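You operate a simulated robot arm through the tools that you are given. There is no shell and no other tool. Be economical: measure what you need, move in short steps, check, and stop when the job is done.

Carry out the task below with a simulated robot arm. There is one attempt and no reset: what you move stays moved.

## Task
Switch the sewing machine off and put pack No 20 away.
Fine: work lamp off too; machine off before the small clear guard goes down; the pack goes in the open wooden drawer; shut it; the other packs stay out. Set down upright: what you pick out.
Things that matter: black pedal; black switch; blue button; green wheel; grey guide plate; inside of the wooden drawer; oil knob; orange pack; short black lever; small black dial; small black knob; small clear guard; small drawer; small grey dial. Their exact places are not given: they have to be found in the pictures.

Only the result counts: the job must be done as asked and must still hold three seconds after the hand-in. Knocking over, shifting, dropping, spilling or breaking anything else fails it.

## Robot
A 7-joint arm with a fingered hand on a trunk, on a base that drives. Base frame: it is fixed to the floor where the robot stands at the start and does not move with it; the origin is under the middle of the robot, x ahead of it, y to its left, z up. Units: mm, degrees, N and s.
With the tool pointing down near the work surface it reaches from about 320 to 720 mm from the robot's upright axis, wherever it stands. Its first joint turns from -166.0 to 166.0 degrees. Places, roughly: black pedal [500, 100, 100]; black switch [500, 0, 700]; blue button [500, -100, 700]; green wheel [700, -100, 1000]; grey guide plate [700, 200, 800]; inside of the wooden drawer [500, 500, 600]; oil knob [700, 0, 1000]; short black lever [700, 500, 1000]; small black dial [700, 0, 1000]; small black knob [600, 200, 800]; small clear guard [600, 400, 900]; small drawer [500, 300, 700]; small grey dial [700, 400, 1000]; small olive door [700, -100, 800]; small orange knob [700, 300, 1000]; teal lever [600, 0, 900]. Payload 4 kg.
The TCP is the grasp point between the finger pads, 26 mm short of the fingertips. In the tool frame z runs along the fingers and y along their closing line. The gripper opens to 148 mm. The gripper's body begins 73 mm behind the TCP. The gripper is a hand of 3 fingers: y runs from the thumb to the fingers, the wrist lies at [0, 0, -239] in the tool frame.
Orientation is that of the tool frame in the base frame, as a unit quaternion [x, y, z, w]. With the fingers straight down and closing along the base's y, the tool's x points along the base's -x, its y along +y and its z along -z.

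## Interface
- The arm moves only by the tool apply_moves. Its argument "targets" is a list of rows, each a list of 2 entries, a list of its own where there are three numbers: the shift along the tool's x, y, z in mm, then the turn, a rotation vector about the tool's x, y, z in degrees. In form: [[[x, y, z], [rx, ry, rz]], ...]. A call has 1 to 10 rows; each row shifts and turns the commanded pose from where the row before left it, along the tool's axes as they then stand. Rows are played at 5 a second. More than 50 mm and 8.6 degrees between two rows, and nothing of the call is played. A pose out of reach is approached as far as the arm can. The call stops where the force on the tool passes 40 N (or 10 N more than at its start, if that is more) or the arm is blocked; 0.2 s more then pass. In this call time passes only in rows, and 0.2 s behind the last. It gives the time, the measured TCP pose, the force on the tool (base axes), the opening and the grip force at its end, in the units of the frame above (readings bear some noise), with the torque about the TCP (base axes, N m) and any sound that the robot's microphone picked up.
- Cameras (640 x 400 px; columns grow to the right, rows downward): "scene" is now at [10.9, 170.7, 1548.8]; the picture's right is [0.26, -0.96, 0.00], its down [-0.77, -0.21, -0.61] and it looks along [0.59, 0.16, -0.79] (base axes); focal length 293 px, centre (320, 200). "wrist" rides on the gripper at [68, -39, -90] in the tool frame; the picture's right is [0.50, 0.87, 0.00], its down [-0.66, 0.38, -0.65] and it looks along [-0.57, 0.33, 0.76] (tool axes); focal length 222 px, centre (320, 200).
- snapshot(camera): a new picture of that camera. It takes no simulated time.
- move_column(by): slides the trunk up (or, below 0, down) by that many mm; the arm and the scene camera ride with it, the base frame stays. It gives what a move gives, with no picture.
- steer(legs): drives the robot by 1 to 6 legs, each [ahead, left, turn to the left] in mm, mm and degrees, along the robot's own axes; the way and the turn of a leg run together, so that a leg with both is an arc; at most 1500 mm and 180 degrees a leg. The arm and the cameras ride along, it lands a little off, and it stops where it bumps. It gives what a move gives.
- move_fingers(finger1, finger2, thumb_bend): sets how far each is bent, from 0 (flat) to 1 (curled in); at 0.3 the hand is open as for a grip, at 0.7 the pads meet at the TCP. One left out holds its place. A second passes; each finger stops where it meets its share of the squeeze, and holds until it gets a number again. It is the only way to open and close the hand. It gives what a move gives, with no picture; readings hold the bend of each and the force on the fingers (four entries, about 0 where the hand has none), thumb and palm.
- aim_head(pan, tilt): turns the head with the scene camera to pan (to the left, within 155 degrees either way) and tilt (down, from -29 to 69), counted from straight ahead of the robot. It gives what a move gives.
- probe_pixels(camera, pixels): for up to 12 pixels [column, row] of the newest picture of that camera ("zoom" is the newest enlarged one), the place [x, y, z] in the base frame of the surface seen there, good to about 3 mm. It takes no simulated time.
- inspect(camera, box): a new picture of the part [left, top, right, bottom] of that camera's present view, enlarged. It takes no simulated time.
- finish_job(): hands the job in; it is judged then, once.

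Work in short steps. Measure before you move; look again where a grasp or a placing could have gone wrong, and mend it. You have 80 turns and 48 pictures in all, those below and enlarged ones among them. Open the gripper and draw the arm clear of the work before you hand the job in, unless the task says otherwise; then end with one line.

The tools are called as a command line: name --argument value ..., lists and objects as JSON in quotes. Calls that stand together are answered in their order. apply_moves: Moves the arm, as the interface text tells. Its arguments: {"type":"object","properties":{"targets":{"type":"array","items":{"type":"array"}}},"required":["targets"]} The other tools are called the same way: move_column (by) slides the trunk up or down; move_fingers (finger1, finger2, thumb_bend) moves the fingers one by one; steer (legs) drives the base; aim_head (pan, tilt) turns the head that bears the scene camera; snapshot (camera) takes a picture; probe_pixels (camera, pixels) gives the place of the surface under pixels of a picture; inspect (camera, box) takes an enlarged picture of a part of a camera's view; finish_job () hands the job in.

At the start:

```text
time: 0.0
tool_pos: [367.7, 146.7, 1180.1]
orientation: [0.001, 1.0, 0.0, 0.0]
wrist_force: [-0.2, -0.3, 0.0]
moment: [0.01, -0.02, 0.0]
grip_width: 147.9
grasp_force: 0.0
shape: jaw
bend: [0.3, 0.3, 0.3]
finger forces: [0.0, 0.0, 0.0, 0.0, 0.1, 0.0]
trunk travel left (down, up): [-525.0, 65.0]
robot x, y, heading: [2.4, 0.2, 0.2]
head pan, tilt: [15.2, 52.5]
```

scene: 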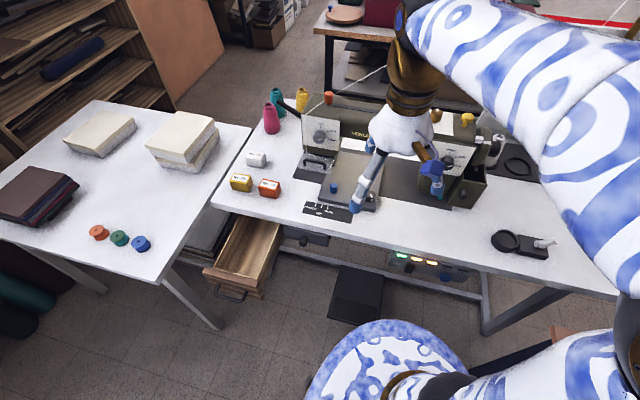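
wrist: 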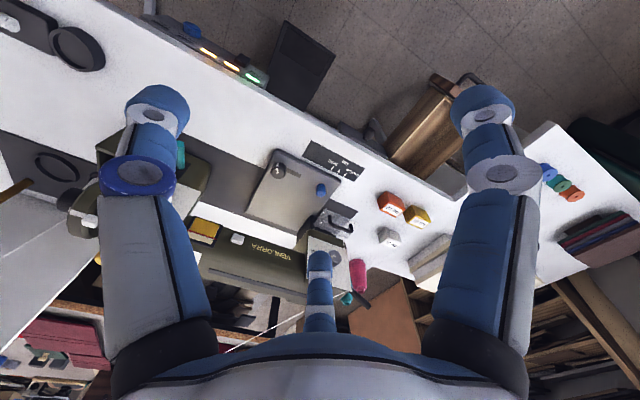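

The three packs sit around (240-270,160-190) and the open wooden drawer at (245,250). I enlarge the packs and the front panel under the table.

inspect --camera "scene" --box '[200, 130, 360, 230]'

inspect --camera "scene" --box '[340, 190, 500, 290]'

```text
4.00 times, centred on (280, 180) of scene
```

zoom: 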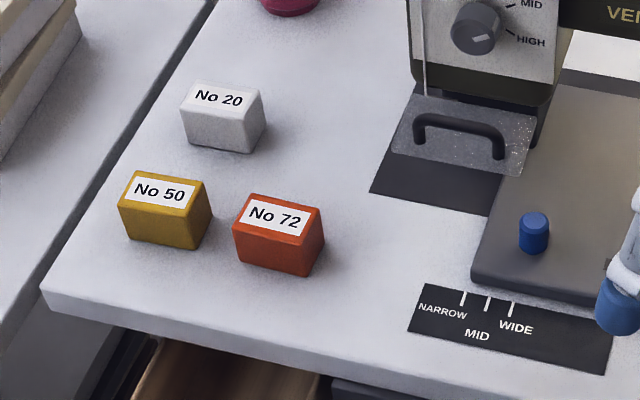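

```text
4.00 times, centred on (420, 240) of scene
```

zoom: 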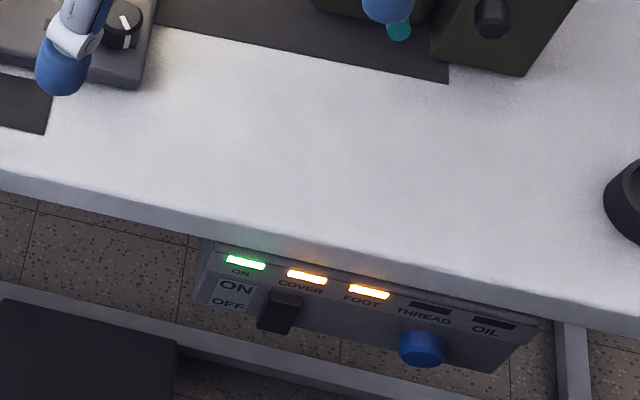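

The white pack reads No 20; the panel has a rocker ON/OFF and a blue button. The arm hides the machine; I move it to the right to see.

apply_moves --targets '[[[0, -50, 0], [0, 0, 0]], [[0, -50, 0], [0, 0, 0]], [[0, -50, 0], [0, 0, 0]], [[0, -50, 0], [0, 0, 0]], [[0, -50, 0], [0, 0, 0]], [[0, -50, 0], [0, 0, 0]], [[0, -50, 0], [0, 0, 0]]]'

aim_head --pan 5 --tilt 45

snapshot --camera "scene"

```text
time: 1.6
tool_pos: [369.2, -200.4, 1181.2]
orientation: [0.0, 1.0, -0.001, 0.0]
wrist_force: [0.2, 0.1, -0.4]
moment: [-0.01, -0.03, 0.06]
grip_width: 147.7
grasp_force: 0.1
shape: jaw
bend: [0.3, 0.3, 0.3]
finger forces: [0.0, 0.1, 0.0, 0.1, 0.1, 0.1]
trunk travel left (down, up): [-525.0, 65.0]
robot x, y, heading: [1.0, -1.3, -0.2]
head pan, tilt: [15.2, 52.5]
```

```text
time: 2.3
tool_pos: [368.1, -200.4, 1181.9]
orientation: [0.0, 1.0, 0.0, 0.001]
wrist_force: [0.2, 0.6, 0.1]
moment: [-0.01, 0.02, 0.0]
grip_width: 148.3
grasp_force: 0.1
shape: jaw
bend: [0.3, 0.3, 0.3]
finger forces: [0.0, 0.0, 0.0, 0.1, 0.0, 0.1]
trunk travel left (down, up): [-525.0, 65.0]
robot x, y, heading: [1.0, 5.2, 0.2]
head pan, tilt: [5.0, 45.0]
```

```text
43 pictures are left
```

scene: 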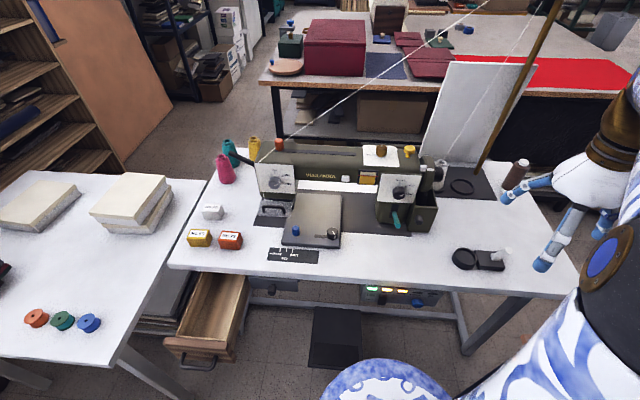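

Now the machine is in clear view (250-440, 140-250). I enlarge it.

inspect --camera "scene" --box '[240, 130, 352, 200]'

inspect --camera "scene" --box '[336, 135, 448, 245]'

inspect --camera "scene" --box '[240, 180, 352, 270]'

```text
5.71 times, centred on (296, 165) of scene
```

zoom: 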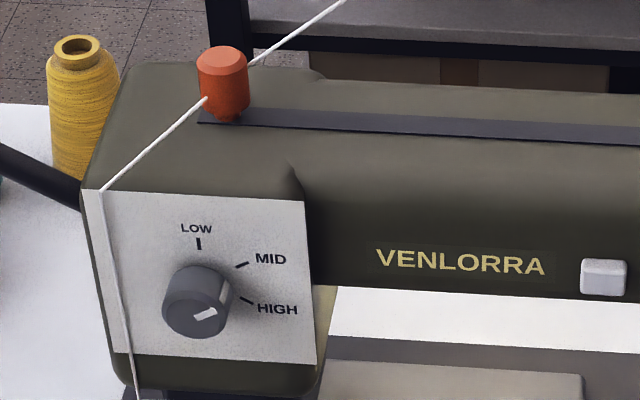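

```text
3.64 times, centred on (392, 190) of scene
```

zoom: 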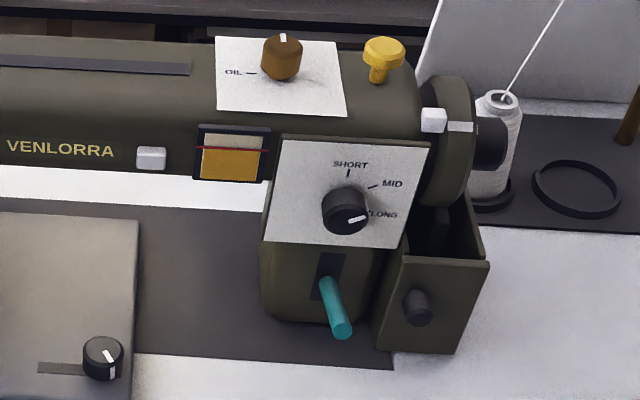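

```text
4.44 times, centred on (296, 225) of scene
```

zoom: 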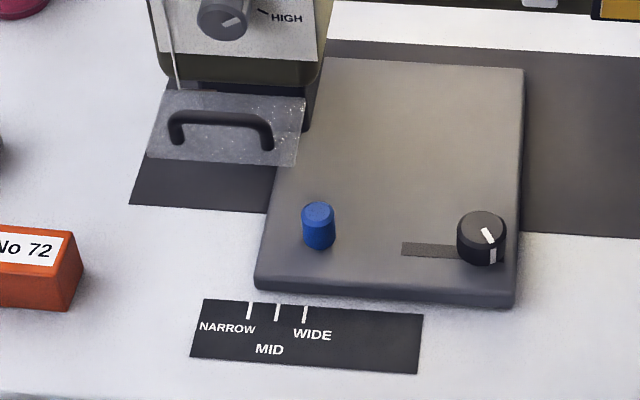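

I probe key points in the last full picture and enlarged one.

probe_pixels --camera "scene" --pixels '[[345, 179], [280, 143], [379, 151], [408, 153], [397, 219], [262, 160], [180, 268], [420, 280], [215, 320], [382, 300], [417, 303], [275, 290]]'

probe_pixels --camera "zoom" --pixels '[[220, 135], [220, 155], [150, 130], [300, 130], [318, 215], [480, 225], [224, 18], [265, 180], [390, 300], [150, 160]]'

inspect --camera "scene" --box '[250, 265, 450, 370]'

```text
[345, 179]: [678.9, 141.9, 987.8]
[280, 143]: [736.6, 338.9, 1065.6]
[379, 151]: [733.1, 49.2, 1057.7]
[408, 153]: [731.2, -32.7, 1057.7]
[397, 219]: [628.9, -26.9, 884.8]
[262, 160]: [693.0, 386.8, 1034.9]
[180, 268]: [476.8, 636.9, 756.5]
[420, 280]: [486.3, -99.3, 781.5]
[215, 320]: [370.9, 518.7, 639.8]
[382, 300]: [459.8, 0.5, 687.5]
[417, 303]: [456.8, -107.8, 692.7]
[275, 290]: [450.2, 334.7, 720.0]
```

```text
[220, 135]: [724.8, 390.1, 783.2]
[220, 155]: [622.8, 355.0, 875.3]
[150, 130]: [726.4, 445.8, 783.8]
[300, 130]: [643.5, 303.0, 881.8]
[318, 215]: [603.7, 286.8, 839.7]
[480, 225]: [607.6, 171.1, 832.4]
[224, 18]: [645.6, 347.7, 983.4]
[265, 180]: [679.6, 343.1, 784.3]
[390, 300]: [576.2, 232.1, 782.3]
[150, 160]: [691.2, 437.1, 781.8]
```

```text
3.20 times, centred on (350, 318) of scene
```

zoom: 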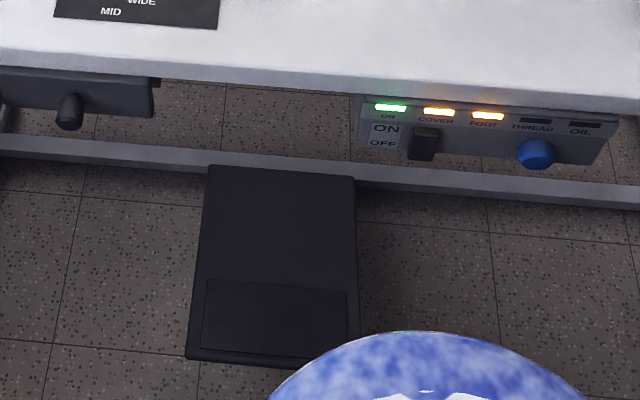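

The table top is at z≈782, front edge x≈480. I lower the trunk to look at the machine and the panel from lower.

move_column --by -400

aim_head --pan 8 --tilt 25

snapshot --camera "scene"

```text
time: 6.2
tool_pos: [369.4, -200.5, 782.6]
orientation: [0.0, 1.0, 0.0, 0.0]
wrist_force: [-0.7, -0.2, 0.7]
moment: [-0.02, 0.03, -0.03]
grip_width: 147.8
grasp_force: 0.0
shape: jaw
bend: [0.3, 0.3, 0.3]
finger forces: [0.0, 0.0, 0.0, 0.0, 0.1, 0.1]
trunk travel left (down, up): [-125.0, 465.0]
robot x, y, heading: [0.6, 0.3, 0.2]
head pan, tilt: [5.0, 45.0]
```

```text
time: 7.0
tool_pos: [370.4, -200.6, 783.3]
orientation: [0.0, 1.0, 0.001, 0.0]
wrist_force: [0.3, 0.0, 0.4]
moment: [0.01, 0.03, 0.0]
grip_width: 148.0
grasp_force: 0.0
shape: jaw
bend: [0.3, 0.3, 0.3]
finger forces: [0.1, 0.0, 0.0, 0.0, 0.0, 0.1]
trunk travel left (down, up): [-125.0, 465.0]
robot x, y, heading: [-4.0, 1.1, 0.0]
head pan, tilt: [8.0, 25.0]
```

```text
38 pictures are left
```

scene: 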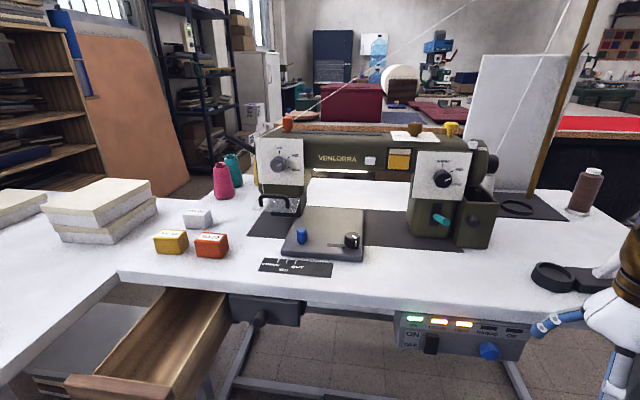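

A bright strip shows under the machine arm at (330,175), perhaps the lamp. I enlarge the head and the panel.

inspect --camera "scene" --box '[230, 110, 390, 270]'

inspect --camera "scene" --box '[390, 295, 550, 375]'

inspect --camera "scene" --box '[340, 115, 520, 255]'

```text
2.50 times, centred on (310, 190) of scene
```

zoom: 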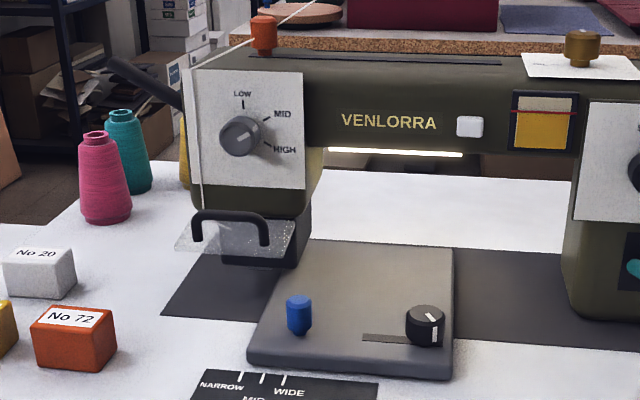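

```text
4.00 times, centred on (470, 335) of scene
```

zoom: 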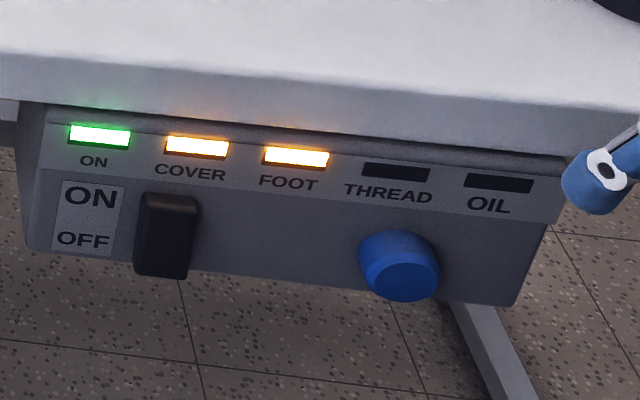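

```text
2.86 times, centred on (430, 185) of scene
```

zoom: 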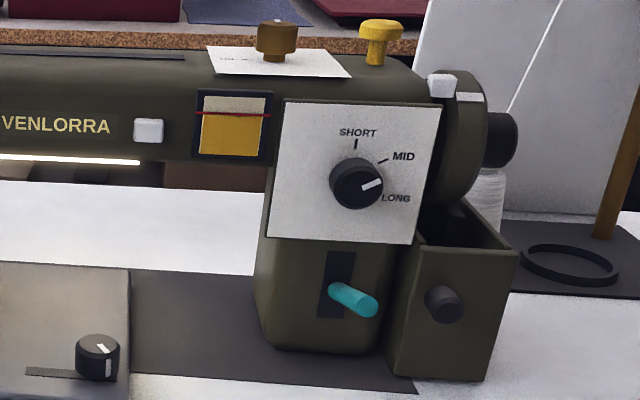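

The lit strip under the arm with a white push button at (370,160) is the work lamp; the rocker is at (432,343). I probe the rocker, panel, button and guard.

probe_pixels --camera "scene" --pixels '[[432, 336], [432, 340], [431, 345], [431, 350], [440, 350], [412, 344], [370, 160], [366, 163], [374, 157], [274, 195], [260, 204], [288, 206]]'

probe_pixels --camera "scene" --pixels '[[258, 209], [295, 210], [274, 211], [489, 349], [440, 345], [445, 309], [330, 177], [385, 165], [465, 343], [360, 166]]'

inspect --camera "scene" --box '[240, 180, 310, 224]'

```text
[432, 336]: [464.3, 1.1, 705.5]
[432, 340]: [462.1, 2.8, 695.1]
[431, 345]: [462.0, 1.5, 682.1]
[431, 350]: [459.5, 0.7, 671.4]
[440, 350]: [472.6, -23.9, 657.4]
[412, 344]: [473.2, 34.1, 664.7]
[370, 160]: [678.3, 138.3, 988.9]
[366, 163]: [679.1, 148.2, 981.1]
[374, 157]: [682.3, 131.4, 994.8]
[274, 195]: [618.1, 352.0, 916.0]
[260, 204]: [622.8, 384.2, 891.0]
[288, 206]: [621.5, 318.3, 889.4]
```

```text
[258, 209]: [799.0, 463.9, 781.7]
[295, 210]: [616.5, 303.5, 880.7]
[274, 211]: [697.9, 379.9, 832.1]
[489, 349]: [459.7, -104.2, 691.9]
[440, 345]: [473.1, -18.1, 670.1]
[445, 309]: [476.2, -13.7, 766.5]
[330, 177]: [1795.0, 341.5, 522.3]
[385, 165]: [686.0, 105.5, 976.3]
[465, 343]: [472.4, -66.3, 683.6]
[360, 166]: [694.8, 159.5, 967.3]
```

```text
9.09 times, centred on (275, 202) of scene
```

zoom: 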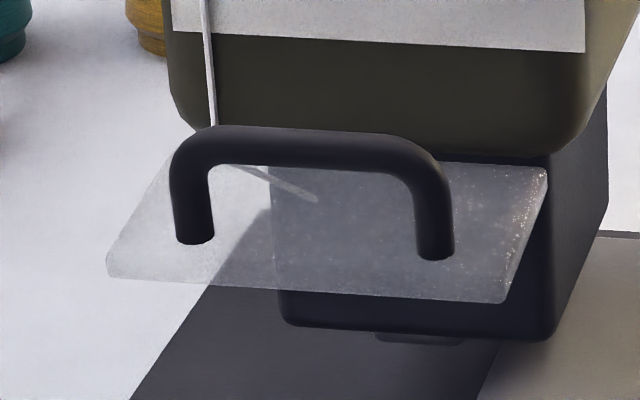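

Rocker: panel face x≈473, bottom half protrudes to x≈459 at z≈672, so ON is pressed at top; the bottom must be pushed in. I back the base 100 mm for room, close the hand and tilt it forward 40°.

steer --legs '[[-100, 0, 0]]'

move_fingers --finger1 0.7 --finger2 0.7 --thumb_bend 0.7

apply_moves --targets '[[[0, 0, 0], [0, -8, 0]], [[0, 0, 0], [0, -8, 0]], [[0, 0, 0], [0, -8, 0]], [[0, 0, 0], [0, -8, 0]], [[0, 0, 0], [0, -8, 0]], [[0, 50, 0], [0, 0, 0]], [[0, 50, 0], [0, 0, 0]], [[0, 50, 0], [0, 0, 0]], [[0, 50, 0], [0, 0, 0]]]'

snapshot --camera "wrist"

```text
time: 8.1
tool_pos: [270.8, -199.5, 783.6]
orientation: [0.0, 1.0, 0.0, 0.0]
wrist_force: [-0.3, 0.6, 0.8]
moment: [0.01, 0.02, 0.0]
grip_width: 148.1
grasp_force: 0.1
shape: jaw
bend: [0.3, 0.3, 0.3]
finger forces: [0.0, 0.0, 0.1, 0.0, 0.0, 0.0]
trunk travel left (down, up): [-125.0, 465.0]
robot x, y, heading: [-99.7, -2.7, -0.0]
head pan, tilt: [8.0, 25.0]
```

```text
time: 9.1
tool_pos: [271.7, -200.3, 783.2]
orientation: [0.0, 1.0, 0.0, 0.0]
wrist_force: [-0.7, 0.0, 0.4]
moment: [-0.01, 0.02, 0.01]
grip_width: 0.1
grasp_force: 0.1
shape: fingers
bend: [0.69, 0.69, 0.7]
finger forces: [0.0, 0.0, 0.0, 0.0, 0.0, 0.1]
trunk travel left (down, up): [-125.0, 465.0]
robot x, y, heading: [-101.2, -0.1, 0.3]
head pan, tilt: [8.0, 25.0]
```

```text
time: 10.9
tool_pos: [280.6, -71.5, 736.0]
orientation: [-0.001, 0.963, -0.003, 0.269]
wrist_force: [-0.8, 0.3, 0.0]
moment: [0.01, 0.01, 0.0]
grip_width: 0.0
grasp_force: 0.2
shape: fingers
bend: [0.69, 0.69, 0.7]
finger forces: [0.1, 0.0, 0.1, 0.0, 0.1, 0.1]
trunk travel left (down, up): [-125.0, 465.0]
robot x, y, heading: [-97.8, -3.3, -0.1]
head pan, tilt: [8.0, 25.0]
stopped in row 8: the arm was blocked; the commanded pose is now the measured one
```

```text
33 pictures are left
```

wrist: 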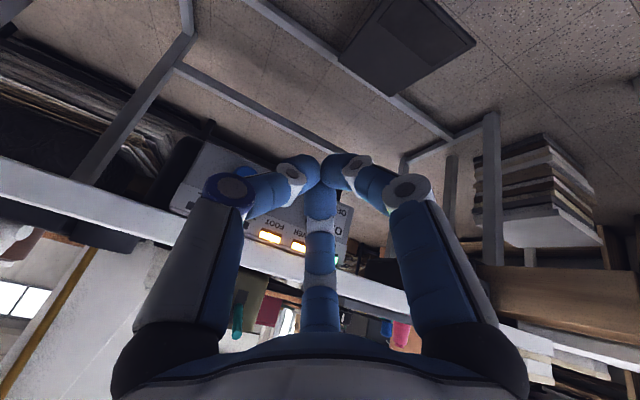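

The arm was blocked near the robot's body with tilt ≈31°. I bring the hand forward 90 mm, then left to y≈1.

apply_moves --targets '[[[-38.5, 0, 23.3], [0, 0, 0]], [[-38.5, 0, 23.3], [0, 0, 0]], [[0, 36, 0], [0, 0, 0]], [[0, 36, 0], [0, 0, 0]]]'

aim_head --pan 0 --tilt 42

snapshot --camera "scene"

```text
time: 11.9
tool_pos: [369.3, 2.3, 733.7]
orientation: [-0.001, 0.962, -0.002, 0.272]
wrist_force: [0.3, 0.9, 0.4]
moment: [0.02, -0.02, 0.07]
grip_width: 0.1
grasp_force: 0.0
shape: fingers
bend: [0.69, 0.69, 0.7]
finger forces: [0.1, 0.0, 0.0, 0.0, 0.0, 0.0]
trunk travel left (down, up): [-125.0, 465.0]
robot x, y, heading: [-97.0, 0.0, 0.3]
head pan, tilt: [8.0, 25.0]
```

```text
time: 12.7
tool_pos: [368.4, 0.7, 734.0]
orientation: [-0.001, 0.963, -0.002, 0.271]
wrist_force: [0.0, 0.1, 0.7]
moment: [0.01, 0.02, -0.03]
grip_width: 0.0
grasp_force: 0.1
shape: fingers
bend: [0.69, 0.69, 0.7]
finger forces: [0.1, 0.0, 0.0, 0.0, 0.0, 0.0]
trunk travel left (down, up): [-125.0, 465.0]
robot x, y, heading: [-96.0, 2.1, -0.0]
head pan, tilt: [0.0, 42.0]
```

```text
32 pictures are left
```

scene: 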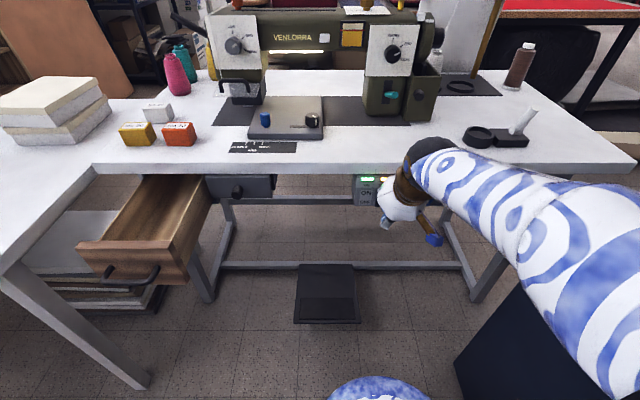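

I tilt a further 14° and approach the lower half of the rocker to within about 10 mm.

apply_moves --targets '[[[0, 0, 0], [0, -8, 0]], [[0, 0, 0], [0, -6, 0]], [[-7, 0, 37], [0, 0, 0]], [[-7, 0, 37], [0, 0, 0]]]'

inspect --camera "wrist" --box '[220, 100, 420, 260]'

```text
time: 13.7
tool_pos: [433.0, 3.5, 690.6]
orientation: [0.0, 0.922, -0.002, 0.387]
wrist_force: [-0.6, 0.7, -0.2]
moment: [-0.02, -0.02, 0.0]
grip_width: 0.4
grasp_force: 0.0
shape: fingers
bend: [0.69, 0.69, 0.7]
finger forces: [0.1, 0.1, 0.0, 0.0, 0.1, 0.0]
trunk travel left (down, up): [-125.0, 465.0]
robot x, y, heading: [-94.7, 2.4, -0.1]
head pan, tilt: [0.0, 42.0]
```

```text
2.50 times, centred on (320, 180) of wrist
```

zoom: 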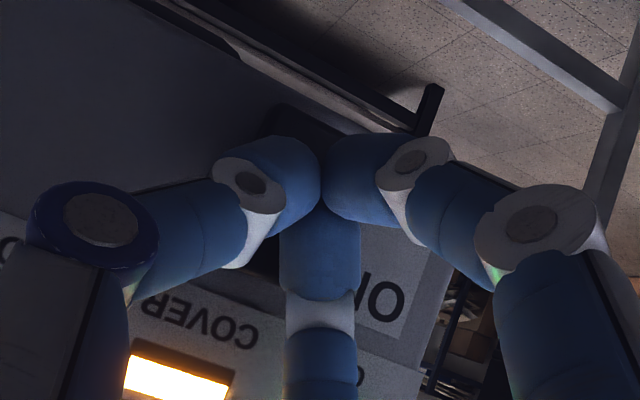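

The cluster sits in front of the rocker's lower half (dark patch at (300,125) in the enlargement). I push ahead in +x.

apply_moves --targets '[[[-4.2, 0, 4.3], [0, 0, 0]], [[-4.2, 0, 4.3], [0, 0, 0]], [[-4.2, 0, 4.3], [0, 0, 0]], [[-3, 0, 3], [0, 0, 0]], [[-3, 0, 3], [0, 0, 0]]]'

inspect --camera "wrist" --box '[170, 100, 470, 300]'

```text
time: 14.3
tool_pos: [440.2, -1.6, 687.8]
orientation: [0.0, 0.925, -0.003, 0.38]
wrist_force: [-21.0, 0.7, 4.6]
moment: [0.02, 0.08, -0.02]
grip_width: 0.4
grasp_force: 14.0
shape: fingers
bend: [0.68, 0.72, 0.71]
finger forces: [0.0, 14.6, 0.0, 0.1, 14.7, 0.1]
trunk travel left (down, up): [-125.0, 465.0]
robot x, y, heading: [-95.7, -1.8, -0.2]
head pan, tilt: [0.0, 42.0]
stopped in row 3: the force on the tool passed its limit at 49 N (the readings are from after the stop); the commanded pose is now the measured one
```

```text
2.00 times, centred on (320, 200) of wrist
```

zoom: 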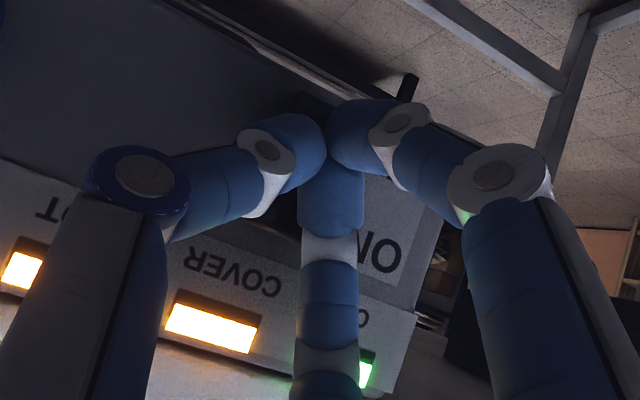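

Force rose to 49 N but the green light is still lit. I back off and look at the switch again from the scene camera.

apply_moves --targets '[[[20, 0, -25], [0, 0, 0]], [[10, -50, -10], [0, 0, 0]], [[0, -50, 0], [0, 0, 0]], [[0, -50, 0], [0, 0, 0]]]'

inspect --camera "scene" --box '[340, 160, 440, 230]'

```text
refused: row 2 steps farther than a row can; nothing moved
```

```text
5.71 times, centred on (390, 195) of scene
```

zoom: 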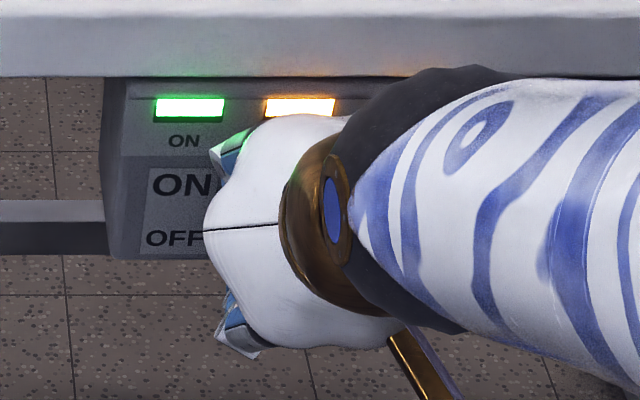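

Retreating with smaller steps, then looking.

apply_moves --targets '[[[20, 0, -25], [0, 0, 0]], [[0, -45, -15], [0, 0, 0]], [[0, -48, 0], [0, 0, 0]], [[0, -48, 0], [0, 0, 0]]]'

inspect --camera "scene" --box '[340, 160, 440, 230]'

```text
time: 15.3
tool_pos: [401.0, -143.1, 701.9]
orientation: [-0.001, 0.925, -0.003, 0.38]
wrist_force: [0.3, 0.2, -0.3]
moment: [-0.02, -0.01, 0.02]
grip_width: 0.6
grasp_force: 0.0
shape: fingers
bend: [0.69, 0.7, 0.7]
finger forces: [0.1, 0.0, 0.1, 0.1, 0.1, 0.0]
trunk travel left (down, up): [-125.0, 465.0]
robot x, y, heading: [-101.2, -0.9, -0.1]
head pan, tilt: [0.0, 42.0]
```

```text
5.71 times, centred on (390, 195) of scene
```

zoom: 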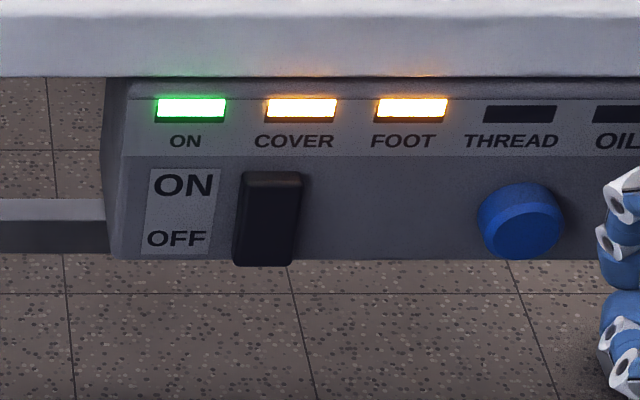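

The rocker is unmoved; I probe its exact outline.

probe_pixels --camera "zoom" --pixels '[[272, 173], [270, 180], [270, 188], [268, 200], [266, 220], [264, 240], [263, 255], [262, 263], [236, 240], [296, 240], [320, 250], [320, 180]]'

```text
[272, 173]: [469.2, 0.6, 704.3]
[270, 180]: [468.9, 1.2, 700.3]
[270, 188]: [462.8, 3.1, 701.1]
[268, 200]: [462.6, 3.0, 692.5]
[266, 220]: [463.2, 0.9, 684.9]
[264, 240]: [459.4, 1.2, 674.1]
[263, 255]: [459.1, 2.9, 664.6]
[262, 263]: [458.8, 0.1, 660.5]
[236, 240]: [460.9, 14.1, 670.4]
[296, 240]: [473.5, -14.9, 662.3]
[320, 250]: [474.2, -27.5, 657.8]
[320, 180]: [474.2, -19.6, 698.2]
```

The rocker spans z 660–702 (pivot ≈681); finger 2's tip sits above the others so I pressed near the pivot. I come back 15 mm lower.

apply_moves --targets '[[[0, 48, 0], [0, 0, 0]], [[0, 48, 0], [0, 0, 0]], [[0, 48, 0], [0, 0, 0]], [[6, 0, 34], [0, 0, 0]]]'

apply_moves --targets '[[[-4.2, 0, 4.2], [0, 0, 0]], [[-3.5, 0, 3.5], [0, 0, 0]], [[-3, 0, 3], [0, 0, 0]], [[-3, 0, 3], [0, 0, 0]], [[-3, 0, 3], [0, 0, 0]], [[-3, 0, 3], [0, 0, 0]], [[-3, 0, 3], [0, 0, 0]]]'

inspect --camera "scene" --box '[340, 160, 440, 230]'

```text
time: 16.3
tool_pos: [418.5, 0.0, 676.3]
orientation: [0.001, 0.924, -0.003, 0.381]
wrist_force: [0.4, 0.1, 0.7]
moment: [0.01, -0.02, 0.03]
grip_width: 0.5
grasp_force: 0.1
shape: fingers
bend: [0.69, 0.7, 0.7]
finger forces: [0.1, 0.0, 0.0, 0.0, 0.0, 0.0]
trunk travel left (down, up): [-125.0, 465.0]
robot x, y, heading: [-97.5, 2.2, -0.0]
head pan, tilt: [0.0, 42.0]
```

```text
time: 17.8
tool_pos: [443.3, 4.6, 670.0]
orientation: [0.001, 0.928, -0.004, 0.373]
wrist_force: [-14.8, 2.2, 0.0]
moment: [-0.02, 0.1, 0.06]
grip_width: 1.3
grasp_force: 10.3
shape: fingers
bend: [0.68, 0.71, 0.71]
finger forces: [0.0, 10.9, 0.1, 0.0, 8.5, 0.0]
trunk travel left (down, up): [-125.0, 465.0]
robot x, y, heading: [-99.8, -4.2, 0.2]
head pan, tilt: [0.0, 42.0]
stopped in row 7: the force on the tool passed its limit at 45 N (the readings are from after the stop); the commanded pose is now the measured one
```

```text
5.71 times, centred on (390, 195) of scene
```

zoom: 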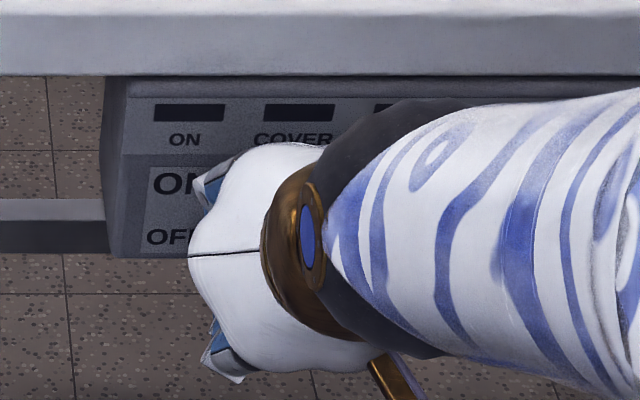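

All panel lights are out: machine off. I back away from the panel, raise the trunk and check the work lamp.

apply_moves --targets '[[[14, 0, -14], [0, 0, 0]], [[28, 0, -28], [0, 0, 0]]]'

move_column --by 300

aim_head --pan 12 --tilt 35

snapshot --camera "scene"

```text
time: 18.4
tool_pos: [386.2, 3.3, 671.2]
orientation: [0.002, 0.927, -0.004, 0.375]
wrist_force: [1.0, -0.1, -0.4]
moment: [0.01, -0.02, -0.01]
grip_width: 0.3
grasp_force: 0.1
shape: fingers
bend: [0.69, 0.7, 0.7]
finger forces: [0.0, 0.0, 0.1, 0.1, 0.0, 0.0]
trunk travel left (down, up): [-125.0, 465.0]
robot x, y, heading: [-95.8, -2.3, 0.0]
head pan, tilt: [0.0, 42.0]
```

```text
time: 21.4
tool_pos: [387.0, 3.8, 970.9]
orientation: [0.002, 0.927, -0.003, 0.376]
wrist_force: [-0.3, 0.4, 0.2]
moment: [0.01, 0.0, -0.03]
grip_width: 0.1
grasp_force: 0.1
shape: fingers
bend: [0.69, 0.7, 0.7]
finger forces: [0.0, 0.0, 0.1, 0.1, 0.1, 0.0]
trunk travel left (down, up): [-425.0, 165.0]
robot x, y, heading: [-101.0, 0.0, 0.1]
head pan, tilt: [0.0, 42.0]
```

```text
time: 22.1
tool_pos: [387.4, 3.5, 971.2]
orientation: [0.002, 0.927, -0.003, 0.376]
wrist_force: [-0.2, -0.3, 0.1]
moment: [0.03, -0.01, 0.01]
grip_width: 0.3
grasp_force: 0.2
shape: fingers
bend: [0.69, 0.7, 0.7]
finger forces: [0.0, 0.0, 0.1, 0.1, 0.0, 0.1]
trunk travel left (down, up): [-425.0, 165.0]
robot x, y, heading: [-99.9, 0.9, -0.4]
head pan, tilt: [12.0, 35.0]
```

```text
26 pictures are left
```

scene: 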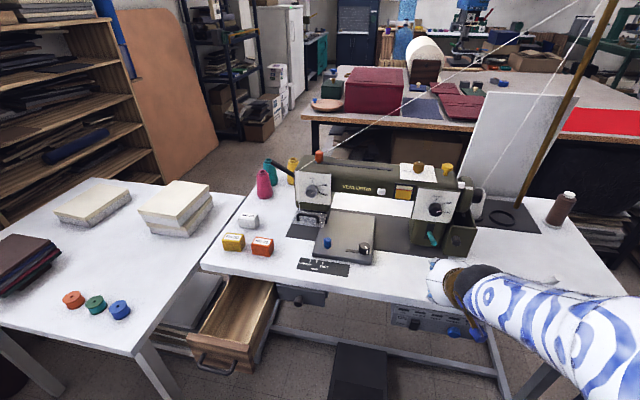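

The lamp can't be judged from up here. I bring the hand forward and left in front of the white button and level it, so that the wrist camera sees the strip too.

apply_moves --targets '[[[-26.8, 34, 19.1], [0, 0, 0]], [[-26.8, 34, 19.1], [0, 0, 0]], [[-26.8, 34, 19.1], [0, 0, 0]], [[-26.8, 34, 19.1], [0, 0, 0]], [[0, 0, 0], [0, -8, 0]], [[0, 0, 0], [0, -8, 0]], [[0, 0, 0], [0, -8, 0]], [[0, 0, 0], [0, -8, 0]], [[0, 0, 0], [0, -8, 0]]]'

snapshot --camera "wrist"

```text
time: 24.1
tool_pos: [516.8, 135.1, 989.1]
orientation: [-0.001, 0.742, -0.001, 0.67]
wrist_force: [0.3, -0.4, 0.2]
moment: [0.01, 0.03, -0.01]
grip_width: 0.3
grasp_force: 0.1
shape: fingers
bend: [0.69, 0.7, 0.7]
finger forces: [0.1, 0.0, 0.1, 0.0, 0.1, 0.0]
out of reach, approached as far as the arm can: row 6
trunk travel left (down, up): [-425.0, 165.0]
robot x, y, heading: [-97.9, 1.1, 0.1]
head pan, tilt: [12.0, 35.0]
```

```text
25 pictures are left
```

wrist: 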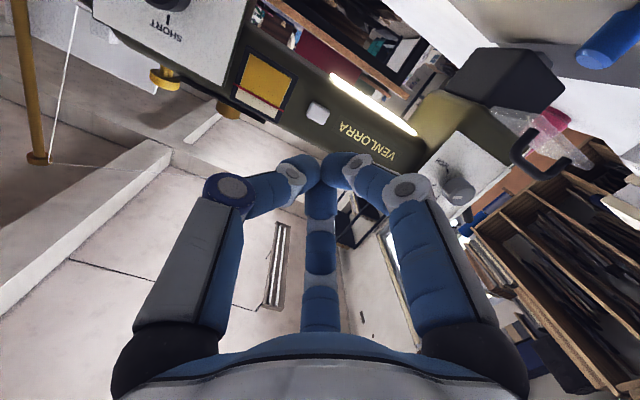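

The lamp strip (375,100) is still lit; the white button is at (317,113). I probe it.

probe_pixels --camera "wrist" --pixels '[[317, 113], [311, 107], [324, 118], [300, 112], [335, 112], [356, 130], [375, 100], [322, 155]]'

```text
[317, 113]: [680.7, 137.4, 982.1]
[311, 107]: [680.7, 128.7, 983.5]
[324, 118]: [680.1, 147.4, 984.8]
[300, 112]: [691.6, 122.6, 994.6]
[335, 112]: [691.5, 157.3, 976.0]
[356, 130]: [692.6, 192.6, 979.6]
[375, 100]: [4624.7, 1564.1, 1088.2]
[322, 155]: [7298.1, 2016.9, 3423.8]
```

Button centre ≈(680,138,985). I approach to about 5 mm.

apply_moves --targets '[[[-3.2, 1, 44], [0, 0, 0]], [[-3.2, 1, 44], [0, 0, 0]], [[-3.2, 1, 42], [0, 0, 0]]]'

inspect --camera "wrist" --box '[240, 80, 400, 220]'

```text
time: 24.9
tool_pos: [651.8, 134.6, 985.9]
orientation: [0.0, 0.742, -0.003, 0.67]
wrist_force: [-0.1, -0.2, -0.5]
moment: [-0.03, 0.02, -0.05]
grip_width: 0.2
grasp_force: 0.1
shape: fingers
bend: [0.69, 0.7, 0.7]
finger forces: [0.1, 0.0, 0.0, 0.0, 0.1, 0.0]
trunk travel left (down, up): [-425.0, 165.0]
robot x, y, heading: [-101.3, 3.0, -0.3]
head pan, tilt: [12.0, 35.0]
```

```text
2.86 times, centred on (320, 150) of wrist
```

zoom: 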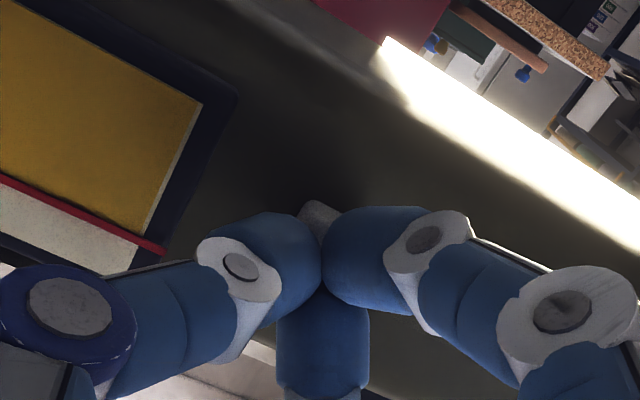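

The button's lower corner shows at (315,210) between the tips; I shift slightly down and push.

apply_moves --targets '[[[3, 3, 0], [0, 0, 0]], [[-0.3, 0, 4], [0, 0, 0]], [[-0.3, 0, 3], [0, 0, 0]], [[-0.3, 0, 3], [0, 0, 0]], [[-0.3, 0, 3], [0, 0, 0]], [[-0.3, 0, 3], [0, 0, 0]]]'

apply_moves --targets '[[[2, 0, -30], [0, 0, 0]]]'

inspect --camera "wrist" --box '[220, 60, 460, 220]'

```text
time: 26.3
tool_pos: [661.4, 139.9, 982.4]
orientation: [0.0, 0.743, -0.003, 0.669]
wrist_force: [-20.5, -4.2, -1.4]
moment: [0.04, -0.05, -0.24]
grip_width: 0.0
grasp_force: 11.6
shape: fingers
bend: [0.69, 0.71, 0.7]
finger forces: [0.0, 8.1, 0.0, 0.0, 15.5, 0.0]
trunk travel left (down, up): [-425.0, 165.0]
robot x, y, heading: [-96.2, -2.1, -0.0]
head pan, tilt: [12.0, 35.0]
heard: click
```

```text
time: 26.7
tool_pos: [633.3, 139.2, 984.0]
orientation: [0.0, 0.742, -0.003, 0.67]
wrist_force: [-0.1, 0.1, 0.0]
moment: [-0.01, 0.04, -0.05]
grip_width: 0.1
grasp_force: 0.1
shape: fingers
bend: [0.69, 0.7, 0.7]
finger forces: [0.0, 0.0, 0.0, 0.0, 0.0, 0.0]
trunk travel left (down, up): [-425.0, 165.0]
robot x, y, heading: [-98.5, 0.7, -0.0]
head pan, tilt: [12.0, 35.0]
```

```text
2.50 times, centred on (340, 140) of wrist
```

zoom: 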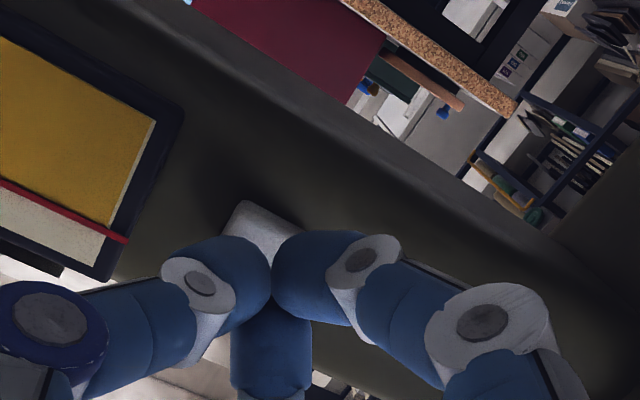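

Clicked and the lamp strip is dark. Now the guard: I retreat, tilt back to about 44°, and move left to y≈345.

apply_moves --targets '[[[0, 0, -40], [0, 0, 0]], [[0, 0, -40], [0, 0, 0]], [[0, 0, 0], [0, 8, 0]], [[0, 0, 0], [0, 8, 0]], [[0, 0, 0], [0, 8, 0]], [[0, 0, 0], [0, 8, 0]], [[0, 0, 0], [0, 8, 0]]]'

apply_moves --targets '[[[0, 41, 0], [0, 0, 0]], [[0, 41, 0], [0, 0, 0]], [[0, 41, 0], [0, 0, 0]], [[0, 41, 0], [0, 0, 0]], [[0, 41, 0], [0, 0, 0]]]'

snapshot --camera "wrist"

```text
time: 28.3
tool_pos: [555.2, 141.8, 991.6]
orientation: [0.002, 0.927, -0.003, 0.376]
wrist_force: [0.0, -0.5, -0.1]
moment: [0.0, -0.02, -0.03]
grip_width: 0.3
grasp_force: 0.0
shape: fingers
bend: [0.69, 0.7, 0.7]
finger forces: [0.0, 0.1, 0.0, 0.0, 0.0, 0.0]
trunk travel left (down, up): [-425.0, 165.0]
robot x, y, heading: [-101.8, -1.8, 0.1]
head pan, tilt: [12.0, 35.0]
```

```text
time: 29.5
tool_pos: [554.7, 347.6, 991.0]
orientation: [0.002, 0.927, -0.005, 0.375]
wrist_force: [0.2, -0.5, -0.6]
moment: [0.01, -0.01, -0.02]
grip_width: 0.3
grasp_force: 0.1
shape: fingers
bend: [0.69, 0.7, 0.7]
finger forces: [0.1, 0.0, 0.0, 0.0, 0.0, 0.1]
trunk travel left (down, up): [-425.0, 165.0]
robot x, y, heading: [-99.7, -1.4, -0.0]
head pan, tilt: [12.0, 35.0]
```

```text
22 pictures are left
```

wrist: 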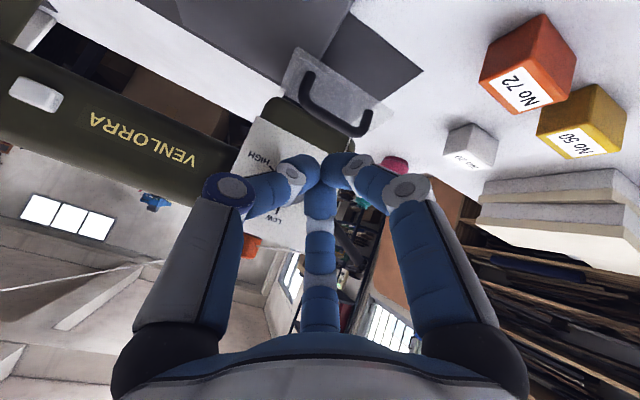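

Handle visible at (300-370, 75-135). I probe it and the pack.

probe_pixels --camera "wrist" --pixels '[[306, 95], [325, 118], [345, 128], [310, 78], [366, 118], [296, 55], [392, 112], [284, 96], [345, 102], [358, 40], [472, 140]]'

```text
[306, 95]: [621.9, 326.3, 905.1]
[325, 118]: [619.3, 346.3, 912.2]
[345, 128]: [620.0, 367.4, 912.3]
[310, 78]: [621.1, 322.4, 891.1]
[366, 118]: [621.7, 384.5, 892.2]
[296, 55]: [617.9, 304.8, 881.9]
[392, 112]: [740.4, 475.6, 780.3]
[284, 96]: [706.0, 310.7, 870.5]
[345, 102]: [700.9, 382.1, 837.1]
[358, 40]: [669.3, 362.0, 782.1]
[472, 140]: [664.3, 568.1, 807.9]
```

Handle bar top ≈(622, 322–385, 917). I steepen to 30° tilt and come just above the bar at y≈350.

apply_moves --targets '[[[0, 0, 0], [0, 8, 0]], [[0, 0, 0], [0, 6, 0]], [[-11.6, 1, 29.8], [0, 0, 0]], [[-11.6, 1, 29.8], [0, 0, 0]]]'

inspect --camera "wrist" --box '[220, 40, 460, 220]'

```text
time: 30.5
tool_pos: [604.2, 346.8, 949.7]
orientation: [0.0, 0.966, -0.002, 0.26]
wrist_force: [-0.1, -0.9, 0.1]
moment: [0.02, 0.02, 0.02]
grip_width: 0.4
grasp_force: 0.0
shape: fingers
bend: [0.69, 0.7, 0.7]
finger forces: [0.0, 0.0, 0.0, 0.0, 0.0, 0.0]
trunk travel left (down, up): [-425.0, 165.0]
robot x, y, heading: [-98.3, 1.7, -0.0]
head pan, tilt: [12.0, 35.0]
```

```text
2.22 times, centred on (340, 130) of wrist
```

zoom: 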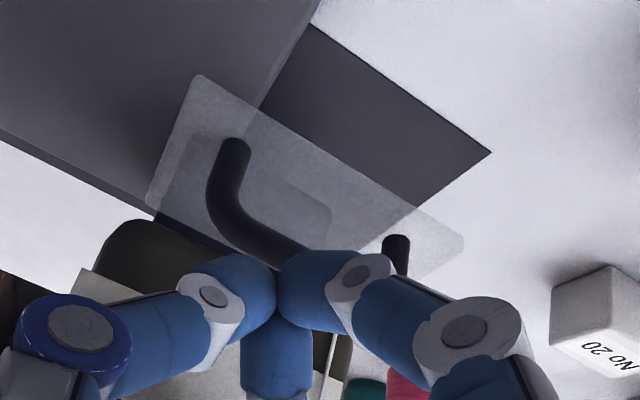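

The cluster is above the bar. I push straight down in 8 mm rows.

apply_moves --targets '[[[4, 0, 7], [0, 0, 0]], [[4, 0, 7], [0, 0, 0]], [[4, 0, 7], [0, 0, 0]], [[4, 0, 7], [0, 0, 0]], [[4, 0, 7], [0, 0, 0]], [[4, 0, 7], [0, 0, 0]], [[4, 0, 7], [0, 0, 0]]]'

inspect --camera "wrist" --box '[220, 40, 460, 220]'

```text
time: 32.1
tool_pos: [605.7, 347.1, 892.8]
orientation: [0.002, 0.966, -0.003, 0.259]
wrist_force: [-2.8, 1.2, -0.1]
moment: [-0.01, 0.04, -0.01]
grip_width: 2.3
grasp_force: 1.7
shape: fingers
bend: [0.67, 0.7, 0.7]
finger forces: [2.6, 0.0, 0.0, 0.1, 0.0, 0.0]
trunk travel left (down, up): [-425.0, 165.0]
robot x, y, heading: [-98.9, -0.5, -0.2]
head pan, tilt: [12.0, 35.0]
```

```text
2.22 times, centred on (340, 130) of wrist
```

zoom: 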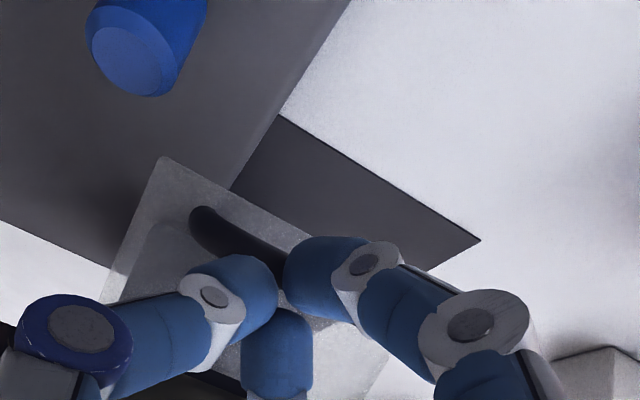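

The guard is turning; the tips seem to slip inside the handle. I lift straight out and look at where it stays.

apply_moves --targets '[[[-6, 0, -10.4], [0, 0, 0]], [[-8, 0, -14], [0, 0, 0]], [[-10, 0, -17], [0, 0, 0]], [[17, 0, -30], [0, 0, 0]], [[22, 0, -38], [0, 0, 0]]]'

snapshot --camera "wrist"

```text
time: 33.3
tool_pos: [538.1, 347.4, 982.4]
orientation: [0.002, 0.966, -0.003, 0.26]
wrist_force: [1.2, -0.3, 0.9]
moment: [-0.01, 0.01, 0.0]
grip_width: 0.3
grasp_force: 0.0
shape: fingers
bend: [0.69, 0.7, 0.7]
finger forces: [0.0, 0.0, 0.0, 0.0, 0.1, 0.1]
trunk travel left (down, up): [-425.0, 165.0]
robot x, y, heading: [-98.5, -0.2, -0.1]
head pan, tilt: [12.0, 35.0]
```

```text
19 pictures are left
```

wrist: 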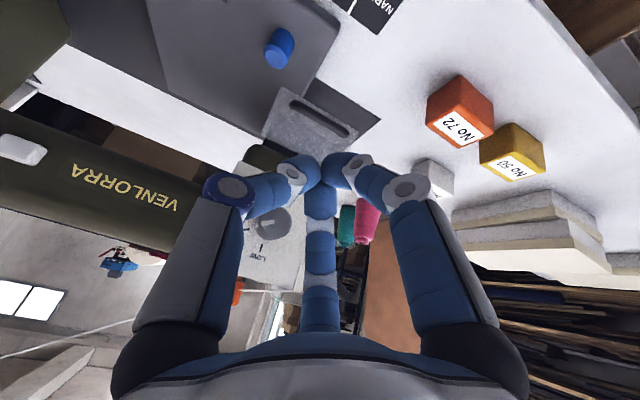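

The guard stays mostly lowered. I probe its bar and plate edges.

probe_pixels --camera "wrist" --pixels '[[295, 107], [318, 121], [342, 132], [282, 92], [276, 96], [268, 122], [345, 150], [310, 135], [350, 140]]'

inspect --camera "scene" --box '[270, 170, 370, 240]'

```text
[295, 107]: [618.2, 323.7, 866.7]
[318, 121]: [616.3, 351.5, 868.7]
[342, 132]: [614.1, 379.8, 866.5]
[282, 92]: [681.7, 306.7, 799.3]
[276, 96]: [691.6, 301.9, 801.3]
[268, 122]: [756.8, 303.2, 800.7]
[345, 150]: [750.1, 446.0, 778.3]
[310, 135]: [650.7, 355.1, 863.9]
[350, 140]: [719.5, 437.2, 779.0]
```

```text
5.71 times, centred on (320, 205) of scene
```

zoom: 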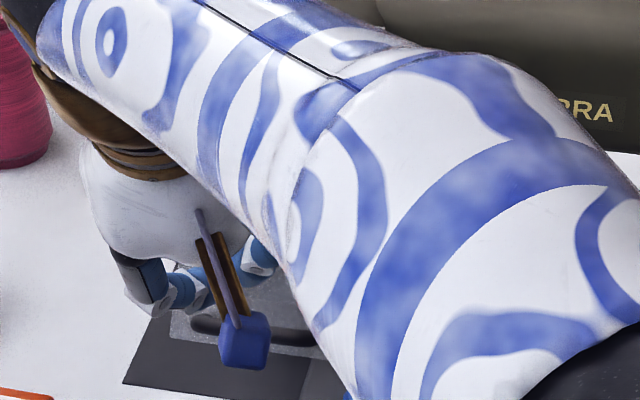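

The bar is now at ≈(618,351,862), about 15° short of vertical. I level to 60° tilt and push the bar from the front.

apply_moves --targets '[[[0, 0, 0], [0, -7.5, 0]], [[0, 0, 0], [0, -7.5, 0]], [[0, 0, 0], [0, -7.5, 0]], [[0, 0, 0], [0, -7.5, 0]], [[24.1, 1, 30.9], [0, 0, 0]], [[24.1, 1, 30.9], [0, 0, 0]], [[24.1, 1, 30.9], [0, 0, 0]]]'

apply_moves --targets '[[[-1, 0, 3], [0, 0, 0]], [[-1, 0, 3], [0, 0, 0]], [[-1, 0, 3], [0, 0, 0]], [[-1, 0, 3], [0, 0, 0]], [[-1, 0, 3], [0, 0, 0]], [[-1, 0, 3], [0, 0, 0]], [[-1, 0, 3], [0, 0, 0]], [[-1, 0, 3], [0, 0, 0]], [[-1, 0, 3], [0, 0, 0]], [[-1, 0, 3], [0, 0, 0]]]'

```text
time: 34.9
tool_pos: [580.6, 350.4, 871.3]
orientation: [0.0, 0.866, -0.003, 0.5]
wrist_force: [0.4, 0.1, -0.1]
moment: [-0.02, 0.01, 0.02]
grip_width: 0.0
grasp_force: 0.0
shape: fingers
bend: [0.69, 0.7, 0.7]
finger forces: [0.0, 0.0, 0.0, 0.0, 0.0, 0.0]
trunk travel left (down, up): [-425.0, 165.0]
robot x, y, heading: [-99.8, -1.7, -0.1]
head pan, tilt: [12.0, 35.0]
```

```text
time: 37.1
tool_pos: [614.5, 349.9, 865.5]
orientation: [0.002, 0.865, -0.004, 0.502]
wrist_force: [-0.9, 0.1, 0.3]
moment: [-0.03, -0.01, -0.02]
grip_width: 0.5
grasp_force: 0.1
shape: fingers
bend: [0.69, 0.7, 0.7]
finger forces: [0.1, 0.0, 0.0, 0.1, 0.0, 0.0]
trunk travel left (down, up): [-425.0, 165.0]
robot x, y, heading: [-99.3, -0.8, -0.0]
head pan, tilt: [12.0, 35.0]
```

No force although the tips are at x≈637. I look.

snapshot --camera "wrist"

```text
17 pictures are left
```

wrist: 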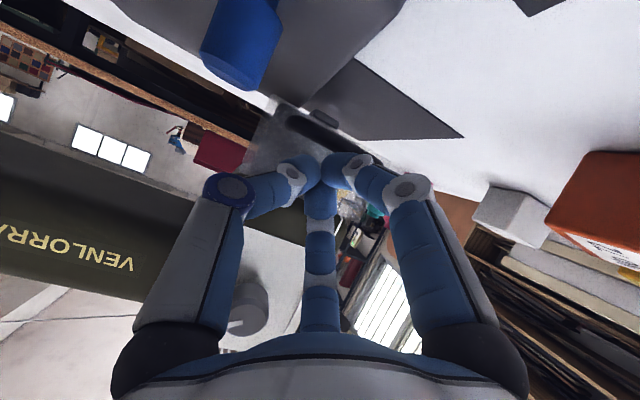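

The bar appears at (315,128), beyond/below the tips. I probe it.

probe_pixels --camera "wrist" --pixels '[[298, 121], [315, 130], [330, 140], [310, 125], [283, 110], [262, 140], [322, 112], [283, 140]]'

inspect --camera "wrist" --box '[240, 70, 400, 200]'

```text
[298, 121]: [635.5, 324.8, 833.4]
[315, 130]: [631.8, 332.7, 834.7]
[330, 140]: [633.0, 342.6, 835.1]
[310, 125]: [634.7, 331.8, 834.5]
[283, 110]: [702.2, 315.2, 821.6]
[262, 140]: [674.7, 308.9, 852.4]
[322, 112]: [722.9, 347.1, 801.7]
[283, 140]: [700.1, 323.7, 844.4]
```

```text
3.08 times, centred on (320, 135) of wrist
```

zoom: 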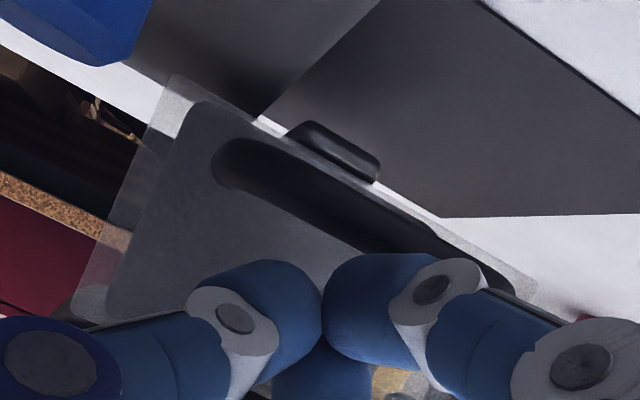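

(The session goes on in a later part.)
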